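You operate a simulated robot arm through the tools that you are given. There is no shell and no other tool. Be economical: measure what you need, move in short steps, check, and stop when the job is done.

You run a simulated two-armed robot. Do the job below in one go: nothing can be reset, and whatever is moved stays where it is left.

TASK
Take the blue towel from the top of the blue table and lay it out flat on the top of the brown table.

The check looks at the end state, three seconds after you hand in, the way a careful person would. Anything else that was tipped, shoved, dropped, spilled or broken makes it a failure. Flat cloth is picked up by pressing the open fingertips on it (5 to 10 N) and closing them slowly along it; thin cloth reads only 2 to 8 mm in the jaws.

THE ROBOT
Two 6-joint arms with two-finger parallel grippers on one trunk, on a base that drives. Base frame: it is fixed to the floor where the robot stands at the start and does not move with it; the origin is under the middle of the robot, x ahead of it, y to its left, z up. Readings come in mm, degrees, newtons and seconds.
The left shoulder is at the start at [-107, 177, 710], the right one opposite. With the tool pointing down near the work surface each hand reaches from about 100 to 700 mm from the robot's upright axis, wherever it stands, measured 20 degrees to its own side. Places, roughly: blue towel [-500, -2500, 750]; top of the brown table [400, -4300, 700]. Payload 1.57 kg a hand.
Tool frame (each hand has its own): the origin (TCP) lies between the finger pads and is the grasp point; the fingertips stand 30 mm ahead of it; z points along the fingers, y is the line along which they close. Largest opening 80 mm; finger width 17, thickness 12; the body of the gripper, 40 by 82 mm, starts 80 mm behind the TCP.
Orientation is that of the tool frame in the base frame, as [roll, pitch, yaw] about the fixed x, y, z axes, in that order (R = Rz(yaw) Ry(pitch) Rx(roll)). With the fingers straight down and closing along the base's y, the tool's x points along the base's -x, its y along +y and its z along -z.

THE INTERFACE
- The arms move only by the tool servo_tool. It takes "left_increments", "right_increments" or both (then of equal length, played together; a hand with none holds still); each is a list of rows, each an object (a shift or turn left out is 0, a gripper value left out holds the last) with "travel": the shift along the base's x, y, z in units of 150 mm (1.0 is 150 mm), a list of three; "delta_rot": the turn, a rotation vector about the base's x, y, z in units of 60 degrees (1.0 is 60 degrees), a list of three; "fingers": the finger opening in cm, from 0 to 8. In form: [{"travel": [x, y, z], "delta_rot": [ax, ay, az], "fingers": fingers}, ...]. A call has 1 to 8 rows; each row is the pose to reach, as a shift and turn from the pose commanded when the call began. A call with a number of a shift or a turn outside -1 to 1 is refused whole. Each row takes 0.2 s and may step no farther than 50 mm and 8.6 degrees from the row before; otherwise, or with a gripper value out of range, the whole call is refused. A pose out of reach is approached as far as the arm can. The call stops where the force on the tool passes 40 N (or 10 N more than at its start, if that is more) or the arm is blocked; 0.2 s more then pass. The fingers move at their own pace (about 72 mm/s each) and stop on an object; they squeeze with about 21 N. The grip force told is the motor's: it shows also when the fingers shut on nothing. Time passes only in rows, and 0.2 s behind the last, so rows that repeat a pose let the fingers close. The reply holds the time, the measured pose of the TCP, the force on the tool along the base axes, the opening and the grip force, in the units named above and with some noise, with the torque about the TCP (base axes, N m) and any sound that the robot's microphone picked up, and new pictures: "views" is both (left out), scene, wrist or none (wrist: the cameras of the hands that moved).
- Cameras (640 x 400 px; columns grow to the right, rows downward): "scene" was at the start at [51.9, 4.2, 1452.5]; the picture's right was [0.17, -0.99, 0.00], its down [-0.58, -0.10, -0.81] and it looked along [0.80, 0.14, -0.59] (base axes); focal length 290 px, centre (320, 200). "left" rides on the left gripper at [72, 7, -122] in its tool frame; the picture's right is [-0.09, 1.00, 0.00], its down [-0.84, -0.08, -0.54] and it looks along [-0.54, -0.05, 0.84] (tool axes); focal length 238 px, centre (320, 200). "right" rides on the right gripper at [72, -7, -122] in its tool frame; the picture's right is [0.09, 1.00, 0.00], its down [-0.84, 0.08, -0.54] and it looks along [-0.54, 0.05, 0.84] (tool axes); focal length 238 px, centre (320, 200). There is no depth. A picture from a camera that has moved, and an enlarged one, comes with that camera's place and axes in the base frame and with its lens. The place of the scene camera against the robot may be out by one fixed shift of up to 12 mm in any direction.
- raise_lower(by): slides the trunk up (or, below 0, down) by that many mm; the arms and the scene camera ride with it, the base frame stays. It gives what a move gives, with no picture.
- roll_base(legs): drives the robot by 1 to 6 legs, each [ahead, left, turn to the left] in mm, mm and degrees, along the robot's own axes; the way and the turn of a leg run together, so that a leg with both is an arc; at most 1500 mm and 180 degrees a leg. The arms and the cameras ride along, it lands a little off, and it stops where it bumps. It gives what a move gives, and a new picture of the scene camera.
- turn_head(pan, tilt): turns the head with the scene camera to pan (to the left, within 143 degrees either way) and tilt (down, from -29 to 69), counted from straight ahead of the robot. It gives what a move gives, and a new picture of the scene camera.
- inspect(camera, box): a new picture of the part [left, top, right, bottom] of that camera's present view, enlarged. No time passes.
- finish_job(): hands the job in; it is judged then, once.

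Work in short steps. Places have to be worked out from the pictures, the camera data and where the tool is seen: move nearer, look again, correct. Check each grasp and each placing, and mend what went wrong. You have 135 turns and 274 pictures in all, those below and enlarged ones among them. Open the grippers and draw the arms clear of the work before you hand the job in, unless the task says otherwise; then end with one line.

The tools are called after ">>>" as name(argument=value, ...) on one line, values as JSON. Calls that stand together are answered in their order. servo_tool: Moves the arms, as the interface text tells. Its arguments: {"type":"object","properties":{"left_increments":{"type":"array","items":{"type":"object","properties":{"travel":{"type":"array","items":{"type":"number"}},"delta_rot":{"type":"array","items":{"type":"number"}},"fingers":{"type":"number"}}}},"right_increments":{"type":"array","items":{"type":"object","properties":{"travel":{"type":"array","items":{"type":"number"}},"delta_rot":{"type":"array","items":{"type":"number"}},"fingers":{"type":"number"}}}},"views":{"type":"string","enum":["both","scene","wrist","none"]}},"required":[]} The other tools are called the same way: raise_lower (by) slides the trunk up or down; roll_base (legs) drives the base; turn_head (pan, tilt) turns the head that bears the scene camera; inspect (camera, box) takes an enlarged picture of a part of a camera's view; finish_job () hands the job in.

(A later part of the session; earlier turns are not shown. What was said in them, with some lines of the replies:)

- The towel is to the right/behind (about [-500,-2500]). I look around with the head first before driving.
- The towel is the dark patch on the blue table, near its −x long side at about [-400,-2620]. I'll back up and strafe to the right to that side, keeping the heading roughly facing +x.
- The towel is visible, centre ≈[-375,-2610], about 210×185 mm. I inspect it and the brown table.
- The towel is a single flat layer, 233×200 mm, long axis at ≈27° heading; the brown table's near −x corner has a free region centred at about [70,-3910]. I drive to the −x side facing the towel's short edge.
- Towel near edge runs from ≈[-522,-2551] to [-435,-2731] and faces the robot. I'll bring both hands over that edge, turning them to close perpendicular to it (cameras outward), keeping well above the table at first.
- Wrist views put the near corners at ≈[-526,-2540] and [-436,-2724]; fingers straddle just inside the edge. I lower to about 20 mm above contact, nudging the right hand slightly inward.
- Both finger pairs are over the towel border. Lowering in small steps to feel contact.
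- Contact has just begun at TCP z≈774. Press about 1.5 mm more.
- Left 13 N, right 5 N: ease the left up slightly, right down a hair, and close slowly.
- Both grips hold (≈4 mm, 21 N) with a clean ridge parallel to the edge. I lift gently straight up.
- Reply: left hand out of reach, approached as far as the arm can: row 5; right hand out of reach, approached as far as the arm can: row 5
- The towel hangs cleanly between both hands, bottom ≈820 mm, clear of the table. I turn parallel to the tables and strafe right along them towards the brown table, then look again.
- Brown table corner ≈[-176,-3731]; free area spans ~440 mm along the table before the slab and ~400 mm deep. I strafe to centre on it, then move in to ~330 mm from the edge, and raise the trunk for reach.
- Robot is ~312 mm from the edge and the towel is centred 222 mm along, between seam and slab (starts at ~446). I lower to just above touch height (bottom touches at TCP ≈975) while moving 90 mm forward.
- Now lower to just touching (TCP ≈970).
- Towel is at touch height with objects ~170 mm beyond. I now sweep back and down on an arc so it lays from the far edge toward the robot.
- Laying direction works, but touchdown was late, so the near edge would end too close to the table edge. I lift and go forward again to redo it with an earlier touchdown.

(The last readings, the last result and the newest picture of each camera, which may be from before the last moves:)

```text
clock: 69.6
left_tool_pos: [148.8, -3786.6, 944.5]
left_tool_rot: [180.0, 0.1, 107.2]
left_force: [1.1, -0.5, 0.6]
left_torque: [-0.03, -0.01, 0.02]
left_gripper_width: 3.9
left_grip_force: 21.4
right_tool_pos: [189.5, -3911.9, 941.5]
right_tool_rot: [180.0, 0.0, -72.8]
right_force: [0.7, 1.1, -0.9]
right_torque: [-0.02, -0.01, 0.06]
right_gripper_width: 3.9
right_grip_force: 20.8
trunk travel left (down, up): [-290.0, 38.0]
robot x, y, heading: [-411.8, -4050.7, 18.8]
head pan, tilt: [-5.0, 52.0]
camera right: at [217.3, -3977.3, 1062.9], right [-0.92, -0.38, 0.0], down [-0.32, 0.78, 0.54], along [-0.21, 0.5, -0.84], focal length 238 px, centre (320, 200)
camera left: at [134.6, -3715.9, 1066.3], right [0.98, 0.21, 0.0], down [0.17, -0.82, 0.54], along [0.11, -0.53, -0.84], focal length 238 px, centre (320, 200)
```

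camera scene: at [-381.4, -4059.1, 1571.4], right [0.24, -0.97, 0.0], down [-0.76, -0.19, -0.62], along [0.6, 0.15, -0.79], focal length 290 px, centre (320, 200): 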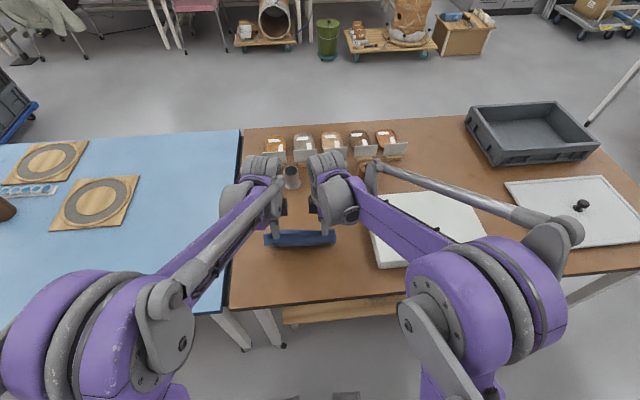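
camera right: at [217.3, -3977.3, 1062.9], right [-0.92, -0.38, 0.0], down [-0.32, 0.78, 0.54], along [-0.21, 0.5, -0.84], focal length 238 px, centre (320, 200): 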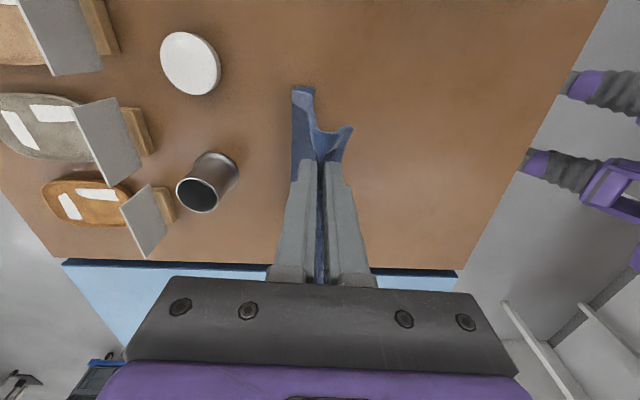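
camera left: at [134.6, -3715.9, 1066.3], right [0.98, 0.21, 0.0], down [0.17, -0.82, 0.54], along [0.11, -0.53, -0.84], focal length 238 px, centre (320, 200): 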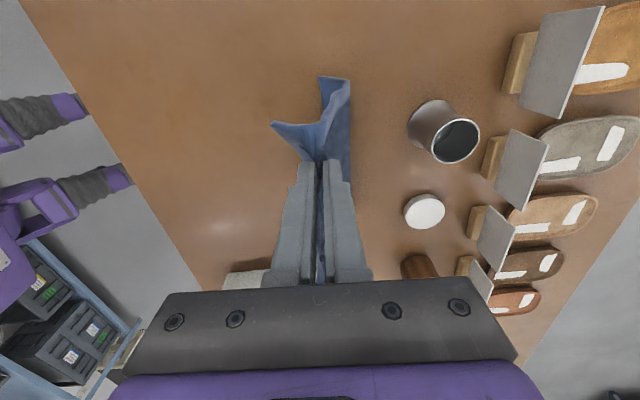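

Now touching with the far edge leaning outward. I sweep down and back along the arc.

>>> servo_tool(left_increments=[{"travel": [-0.159, -0.049, -0.02]}, {"travel": [-0.318, -0.099, -0.073]}, {"travel": [-0.446, -0.138, -0.14]}, {"travel": [-0.573, -0.178, -0.22]}, {"travel": [-0.688, -0.213, -0.327]}, {"travel": [-0.796, -0.247, -0.473]}, {"travel": [-0.879, -0.272, -0.607]}, {"travel": [-0.942, -0.292, -0.74]}], right_increments=[{"travel": [-0.159, -0.049, -0.02]}, {"travel": [-0.318, -0.099, -0.073]}, {"travel": [-0.446, -0.138, -0.14]}, {"travel": [-0.573, -0.178, -0.22]}, {"travel": [-0.688, -0.213, -0.327]}, {"travel": [-0.796, -0.247, -0.473]}, {"travel": [-0.879, -0.272, -0.607]}, {"travel": [-0.942, -0.292, -0.74]}], views="both")

```text
clock: 71.4
left_tool_pos: [5.6, -3828.3, 833.6]
left_tool_rot: [180.0, -0.1, 107.2]
left_force: [0.6, -2.5, -0.3]
left_torque: [-0.05, -0.04, 0.03]
left_gripper_width: 3.8
left_grip_force: 20.3
right_tool_pos: [45.8, -3953.6, 832.4]
right_tool_rot: [-180.0, 0.0, -72.8]
right_force: [-0.3, 2.4, -0.2]
right_torque: [0.08, -0.02, 0.06]
right_gripper_width: 3.9
right_grip_force: 21.3
trunk travel left (down, up): [-290.0, 38.0]
robot x, y, heading: [-410.2, -4052.8, 19.1]
head pan, tilt: [-5.0, 52.0]
camera scene: at [-380.8, -4059.0, 1571.4], right [0.24, -0.97, 0.0], down [-0.76, -0.19, -0.62], along [0.6, 0.15, -0.79], focal length 290 px, centre (320, 200)
camera right: at [74.3, -4021.1, 953.6], right [-0.92, -0.38, 0.0], down [-0.32, 0.78, 0.54], along [-0.21, 0.5, -0.84], focal length 238 px, centre (320, 200)
camera left: at [-8.3, -3757.5, 955.5], right [0.98, 0.21, 0.0], down [0.17, -0.82, 0.54], along [0.11, -0.53, -0.84], focal length 238 px, centre (320, 200)
```

scene: 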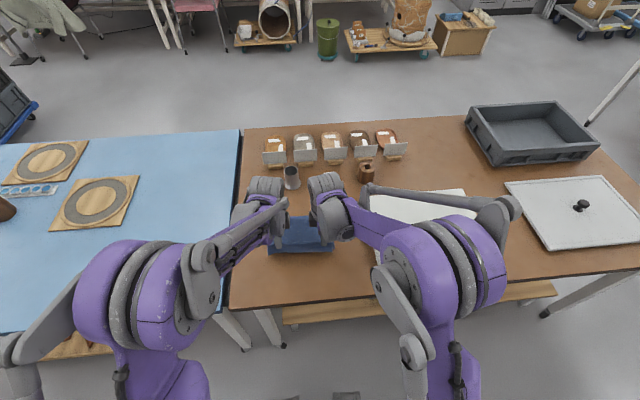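
right: 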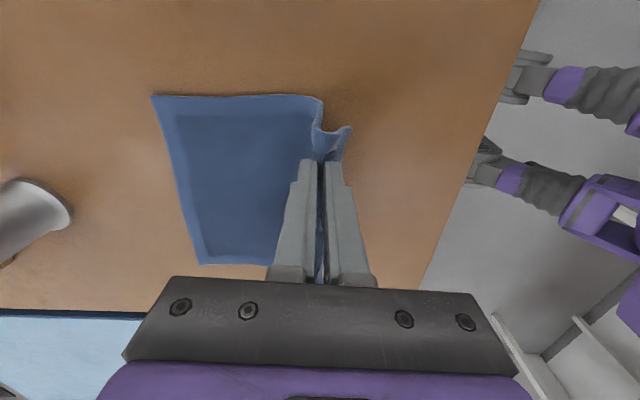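
left: 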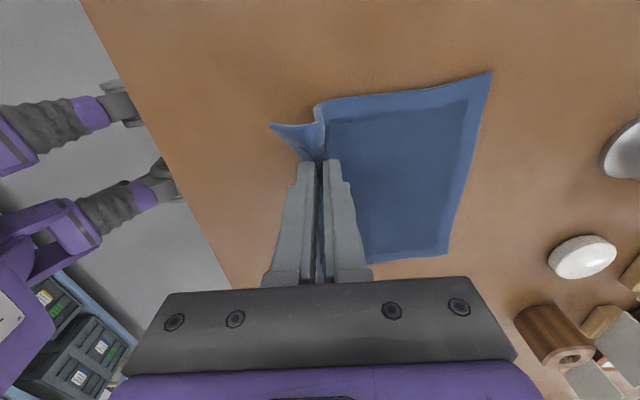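

Laying nicely; far edge at ≈298 mm in from the table edge. I finish the descent, still moving back.

>>> servo_tool(left_increments=[{"travel": [-0.096, -0.03, -0.1]}, {"travel": [-0.172, -0.053, -0.2]}, {"travel": [-0.236, -0.073, -0.293]}, {"travel": [-0.28, -0.087, -0.35]}, {"travel": [-0.306, -0.095, -0.38]}], right_increments=[{"travel": [-0.096, -0.03, -0.1]}, {"travel": [-0.172, -0.053, -0.2]}, {"travel": [-0.236, -0.073, -0.293]}, {"travel": [-0.28, -0.087, -0.35]}, {"travel": [-0.306, -0.095, -0.375]}], views="wrist")

```text
clock: 72.6
left_tool_pos: [-39.9, -3843.7, 776.3]
left_tool_rot: [180.0, 0.0, 107.2]
left_force: [0.1, -1.3, 0.0]
left_torque: [-0.04, -0.01, 0.03]
left_gripper_width: 4.1
left_grip_force: 20.8
right_tool_pos: [1.6, -3969.2, 775.1]
right_tool_rot: [-179.9, 0.1, -72.8]
right_force: [-0.2, 1.8, 0.7]
right_torque: [0.07, -0.02, 0.04]
right_gripper_width: 3.7
right_grip_force: 20.8
trunk travel left (down, up): [-290.0, 38.0]
robot x, y, heading: [-411.6, -4049.8, 18.8]
head pan, tilt: [-5.0, 52.0]
camera right: at [29.3, -4034.9, 897.2], right [-0.92, -0.38, 0.0], down [-0.32, 0.78, 0.54], along [-0.21, 0.5, -0.84], focal length 238 px, centre (320, 200)
camera left: at [-54.0, -3773.5, 899.1], right [0.98, 0.21, 0.0], down [0.17, -0.82, 0.54], along [0.11, -0.53, -0.84], focal length 238 px, centre (320, 200)
```

right: 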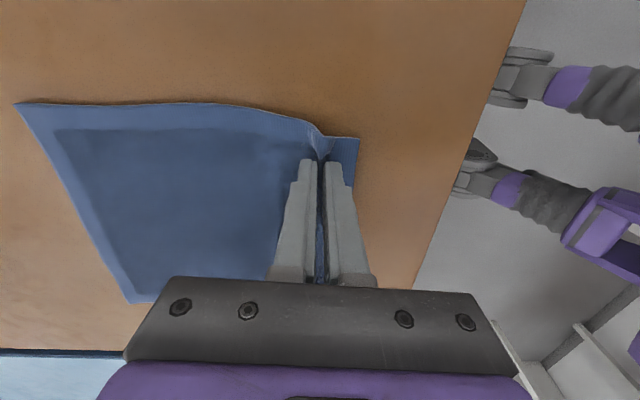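
left: 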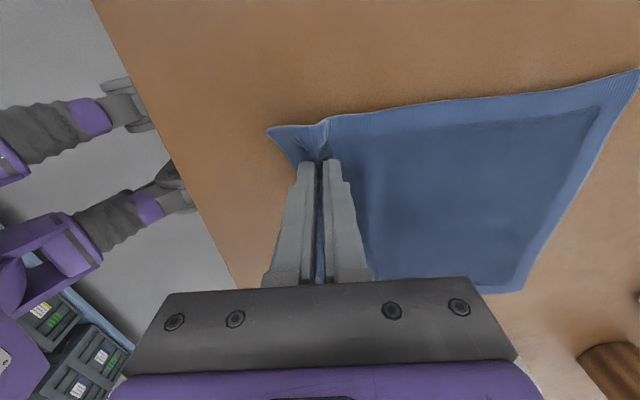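

The towel lies flat with only the pinch ridge. I press down lightly before opening so the fingers spread the ridge back out.

>>> servo_tool(left_increments=[{"travel": [0, 0, -0.015]}, {"travel": [0, 0, -0.015]}], right_increments=[{"travel": [0, 0, -0.01]}, {"travel": [0, 0, -0.01]}], views="none")

```text
clock: 73.2
left_tool_pos: [-42.0, -3843.9, 774.2]
left_tool_rot: [-179.9, -0.1, 107.2]
left_force: [1.0, -1.4, 1.9]
left_torque: [-0.01, -0.03, 0.03]
left_gripper_width: 3.9
left_grip_force: 21.4
right_tool_pos: [1.9, -3967.6, 774.8]
right_tool_rot: [180.0, 0.0, -72.8]
right_force: [-1.3, 1.3, 1.2]
right_torque: [0.05, 0.02, 0.01]
right_gripper_width: 3.9
right_grip_force: 21.1
trunk travel left (down, up): [-290.0, 38.0]
robot x, y, heading: [-414.0, -4057.7, 19.3]
head pan, tilt: [-5.0, 52.0]
```

>>> servo_tool(left_increments=[{"travel": [0, 0, -0.005], "fingers": 0.4}, {"travel": [0, 0, -0.005], "fingers": 0.8}, {"travel": [0, 0, -0.005], "fingers": 1.2}, {"travel": [0, 0, -0.005], "fingers": 1.7}, {"travel": [0, 0, -0.005], "fingers": 2.2}, {"travel": [0, 0, -0.005], "fingers": 2.7}, {"travel": [0, 0, -0.005], "fingers": 3.1}], right_increments=[{"travel": [0, 0, -0.008], "fingers": 0.4}, {"travel": [0, 0, -0.008], "fingers": 0.8}, {"travel": [0, 0, -0.008], "fingers": 1.2}, {"travel": [0, 0, -0.008], "fingers": 1.7}, {"travel": [0, 0, -0.008], "fingers": 2.2}, {"travel": [0, 0, -0.008], "fingers": 2.7}, {"travel": [0, 0, -0.008], "fingers": 3.1}], views="wrist")

```text
clock: 74.8
left_tool_pos: [-40.8, -3843.4, 773.9]
left_tool_rot: [180.0, 0.0, 107.2]
left_force: [0.5, 0.2, 2.2]
left_torque: [0.0, -0.01, 0.05]
left_gripper_width: 29.3
left_grip_force: 0.1
right_tool_pos: [0.6, -3969.6, 774.0]
right_tool_rot: [180.0, 0.0, -72.8]
right_force: [-0.3, -0.8, 3.7]
right_torque: [0.0, -0.02, -0.02]
right_gripper_width: 28.3
right_grip_force: 0.1
trunk travel left (down, up): [-290.0, 38.0]
robot x, y, heading: [-413.7, -4053.6, 19.1]
head pan, tilt: [-5.0, 52.0]
camera right: at [29.1, -4035.6, 895.1], right [-0.92, -0.38, 0.0], down [-0.32, 0.78, 0.54], along [-0.21, 0.5, -0.84], focal length 238 px, centre (320, 200)
camera left: at [-54.2, -3773.8, 896.0], right [0.98, 0.21, 0.0], down [0.17, -0.82, 0.54], along [0.11, -0.53, -0.84], focal length 238 px, centre (320, 200)
```

right: 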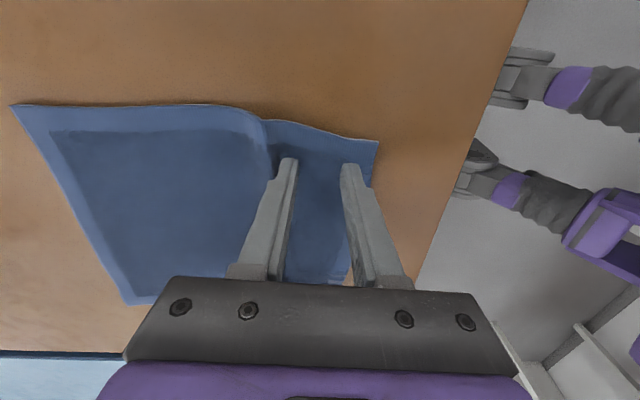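
left: 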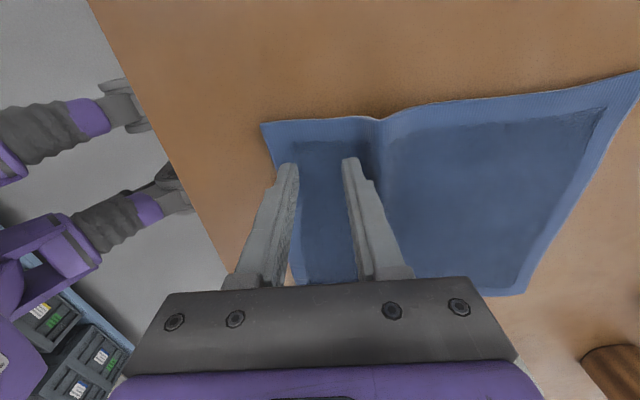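

Ridge opened flat, a slight bulge remains inboard. With fingers lightly pressing, I drag the near edge ~10 mm toward the robot to pull it taut.

>>> servo_tool(left_increments=[{"travel": [0, 0, -0.006]}, {"travel": [-0.02, -0.006, -0.006]}, {"travel": [-0.04, -0.012, -0.006]}, {"travel": [-0.064, -0.02, -0.006]}], right_increments=[{"travel": [0, 0, -0.004]}, {"travel": [-0.02, -0.006, -0.004]}, {"travel": [-0.04, -0.012, -0.004]}, {"travel": [-0.064, -0.02, -0.004]}], views="wrist")

```text
clock: 75.8
left_tool_pos: [-49.4, -3847.3, 773.6]
left_tool_rot: [-179.9, 0.0, 107.2]
left_force: [2.1, 1.6, 12.5]
left_torque: [0.04, 0.01, 0.01]
left_gripper_width: 29.4
left_grip_force: 0.0
right_tool_pos: [-7.8, -3971.2, 773.6]
right_tool_rot: [180.0, 0.0, -72.8]
right_force: [1.3, 0.4, 5.0]
right_torque: [-0.01, -0.04, -0.01]
right_gripper_width: 28.4
right_grip_force: 0.2
trunk travel left (down, up): [-290.0, 38.0]
robot x, y, heading: [-414.9, -4054.1, 19.3]
head pan, tilt: [-5.0, 52.0]
camera right: at [20.1, -4038.2, 894.9], right [-0.92, -0.38, 0.0], down [-0.32, 0.78, 0.54], along [-0.21, 0.5, -0.84], focal length 238 px, centre (320, 200)
camera left: at [-63.1, -3776.8, 894.8], right [0.98, 0.21, 0.0], down [0.17, -0.82, 0.54], along [0.11, -0.53, -0.84], focal length 238 px, centre (320, 200)
```

right: 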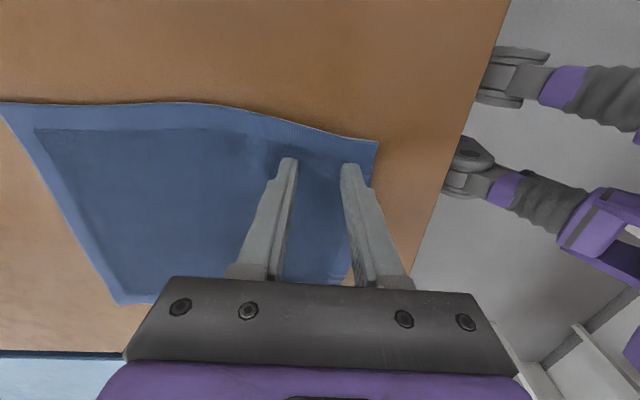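
left: 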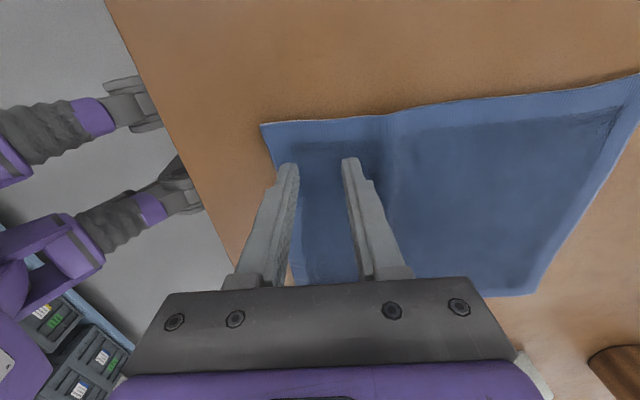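

Flat now. I lift both hands straight up and look.

>>> servo_tool(left_increments=[{"travel": [0, 0, 0.05]}, {"travel": [0, 0, 0.2]}, {"travel": [0, 0, 0.4]}, {"travel": [0, 0, 0.6]}, {"travel": [0, 0, 0.8]}, {"travel": [0, 0, 1.0]}], right_increments=[{"travel": [0, 0, 0.05]}, {"travel": [0, 0, 0.2]}, {"travel": [0, 0, 0.4]}, {"travel": [0, 0, 0.6]}, {"travel": [0, 0, 0.8]}, {"travel": [0, 0, 1.0]}], views="both")

```text
clock: 77.2
left_tool_pos: [-48.8, -3847.7, 922.1]
left_tool_rot: [180.0, 0.0, 107.2]
left_force: [-0.2, -0.7, 0.2]
left_torque: [-0.02, 0.01, 0.02]
left_gripper_width: 31.1
left_grip_force: 0.0
right_tool_pos: [-9.4, -3970.1, 924.9]
right_tool_rot: [180.0, 0.0, -72.8]
right_force: [-0.6, -0.2, 0.0]
right_torque: [0.0, -0.03, 0.03]
right_gripper_width: 31.1
right_grip_force: 0.1
trunk travel left (down, up): [-290.0, 38.0]
robot x, y, heading: [-411.2, -4050.8, 18.9]
head pan, tilt: [-5.0, 52.0]
camera scene: at [-381.9, -4059.3, 1571.4], right [0.24, -0.97, 0.0], down [-0.76, -0.19, -0.62], along [0.6, 0.15, -0.79], focal length 290 px, centre (320, 200)
camera right: at [19.0, -4037.5, 1045.8], right [-0.92, -0.38, 0.0], down [-0.32, 0.78, 0.54], along [-0.21, 0.5, -0.84], focal length 238 px, centre (320, 200)
camera left: at [-63.9, -3776.6, 1043.9], right [0.98, 0.21, 0.0], down [0.17, -0.82, 0.54], along [0.11, -0.53, -0.84], focal length 238 px, centre (320, 200)
```

scene: 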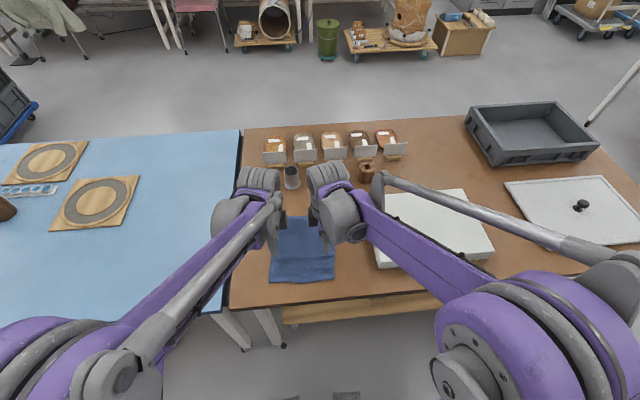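
right: 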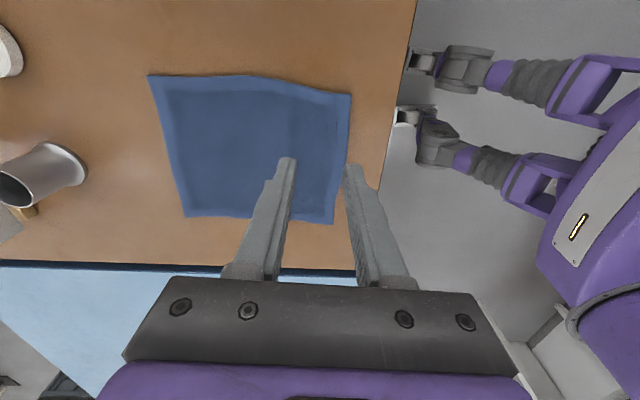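
left: 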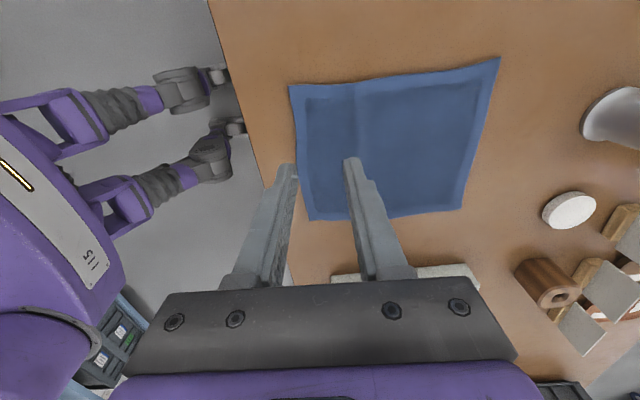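

The towel lies flat and wholly on the brown table. I back the robot away and take a final look.

>>> roll_base(legs=[[-220, 0, 0]])

>>> inspect(camera="scene", box=[200, 90, 440, 240])

```text
clock: 78.9
left_tool_pos: [-256.2, -3918.1, 921.2]
left_tool_rot: [180.0, 0.0, 107.2]
left_force: [-0.7, 0.0, -0.6]
left_torque: [0.01, -0.03, 0.04]
left_gripper_width: 31.0
left_grip_force: 0.0
right_tool_pos: [-214.9, -4041.7, 924.4]
right_tool_rot: [180.0, 0.0, -72.8]
right_force: [0.9, 0.4, -0.3]
right_torque: [0.0, -0.03, -0.02]
right_gripper_width: 31.0
right_grip_force: 0.1
trunk travel left (down, up): [-290.0, 38.0]
robot x, y, heading: [-620.6, -4124.9, 19.0]
head pan, tilt: [-5.0, 52.0]
camera scene: at [-587.9, -4130.2, 1571.5], right [0.24, -0.97, 0.0], down [-0.76, -0.19, -0.62], along [0.6, 0.15, -0.79], focal length 290 px, centre (320, 200)
```

scene: 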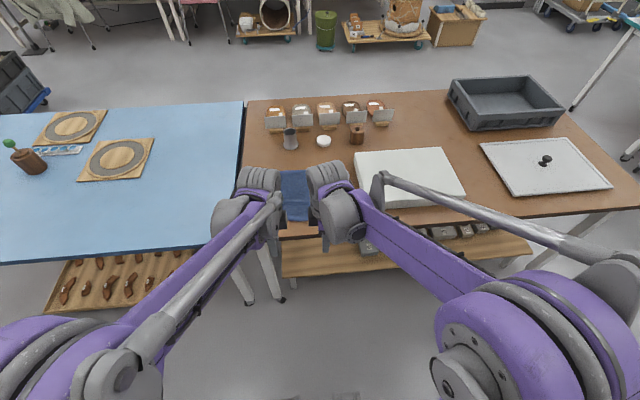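

```text
2.67 times, centred on (320, 165) of scene
camera zoom: at [-587.9, -4130.2, 1571.5], right [0.24, -0.97, 0.0], down [-0.76, -0.19, -0.62], along [0.6, 0.15, -0.79], focal length 774 px, centre (320, 293)
```

zoom: 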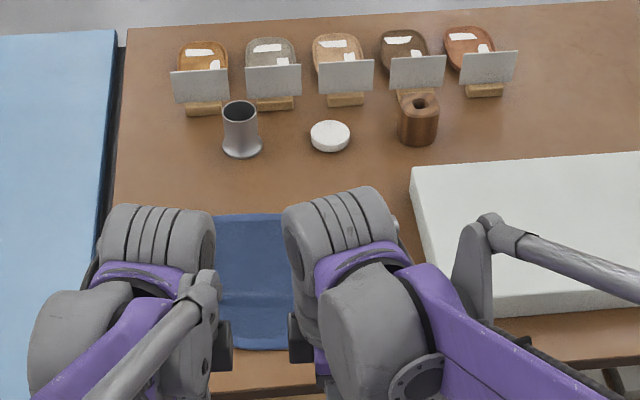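

The arms hide the towel's sides; I spread the hands sideways (clear of the table) to confirm its state.

>>> servo_tool(left_increments=[{"travel": [-0.1, 0.28, 0]}, {"travel": [-0.2, 0.55, 0]}, {"travel": [-0.3, 0.8, 0]}], right_increments=[{"travel": [0.05, -0.28, 0]}, {"travel": [0.1, -0.55, 0]}, {"travel": [0.15, -0.8, 0]}], views="none")

>>> inspect(camera="scene", box=[200, 90, 440, 240])

```text
clock: 79.7
left_tool_pos: [-301.2, -3795.9, 923.3]
left_tool_rot: [180.0, 0.0, 107.3]
left_force: [-0.5, 0.4, 0.1]
left_torque: [-0.04, -0.01, -0.01]
left_gripper_width: 31.0
left_grip_force: 0.1
right_tool_pos: [-193.9, -4163.2, 925.0]
right_tool_rot: [180.0, 0.0, -72.8]
right_force: [-0.4, -0.1, 0.6]
right_torque: [0.01, 0.0, 0.0]
right_gripper_width: 30.6
right_grip_force: 0.1
trunk travel left (down, up): [-290.0, 38.0]
robot x, y, heading: [-620.5, -4124.9, 18.9]
head pan, tilt: [-5.0, 52.0]
```

```text
2.67 times, centred on (320, 165) of scene
camera zoom: at [-588.0, -4130.1, 1571.4], right [0.24, -0.97, 0.0], down [-0.76, -0.19, -0.62], along [0.6, 0.15, -0.79], focal length 774 px, centre (320, 293)
```

zoom: 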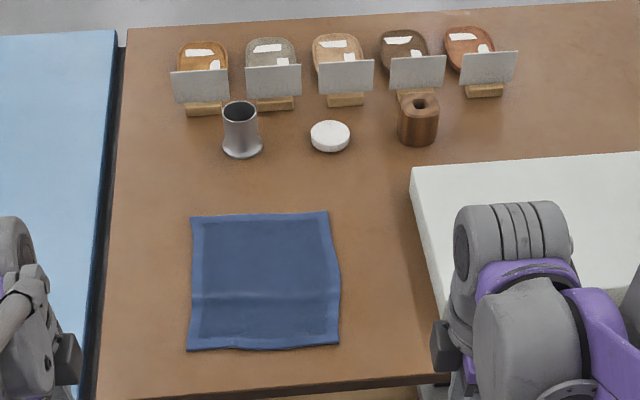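

The towel is fully spread and flat on the brown table, everything else is untouched, and the arms are clear with the grippers open. Handing in.

>>> finish_job()

```text
The job is handed in.
```

The blue towel is off the blue table and laid out flat on the brown table, fully on the top and with only a faint crease. Nothing else looked moved in the final pictures. Both grippers are open and clear of the table, and the job is handed in.
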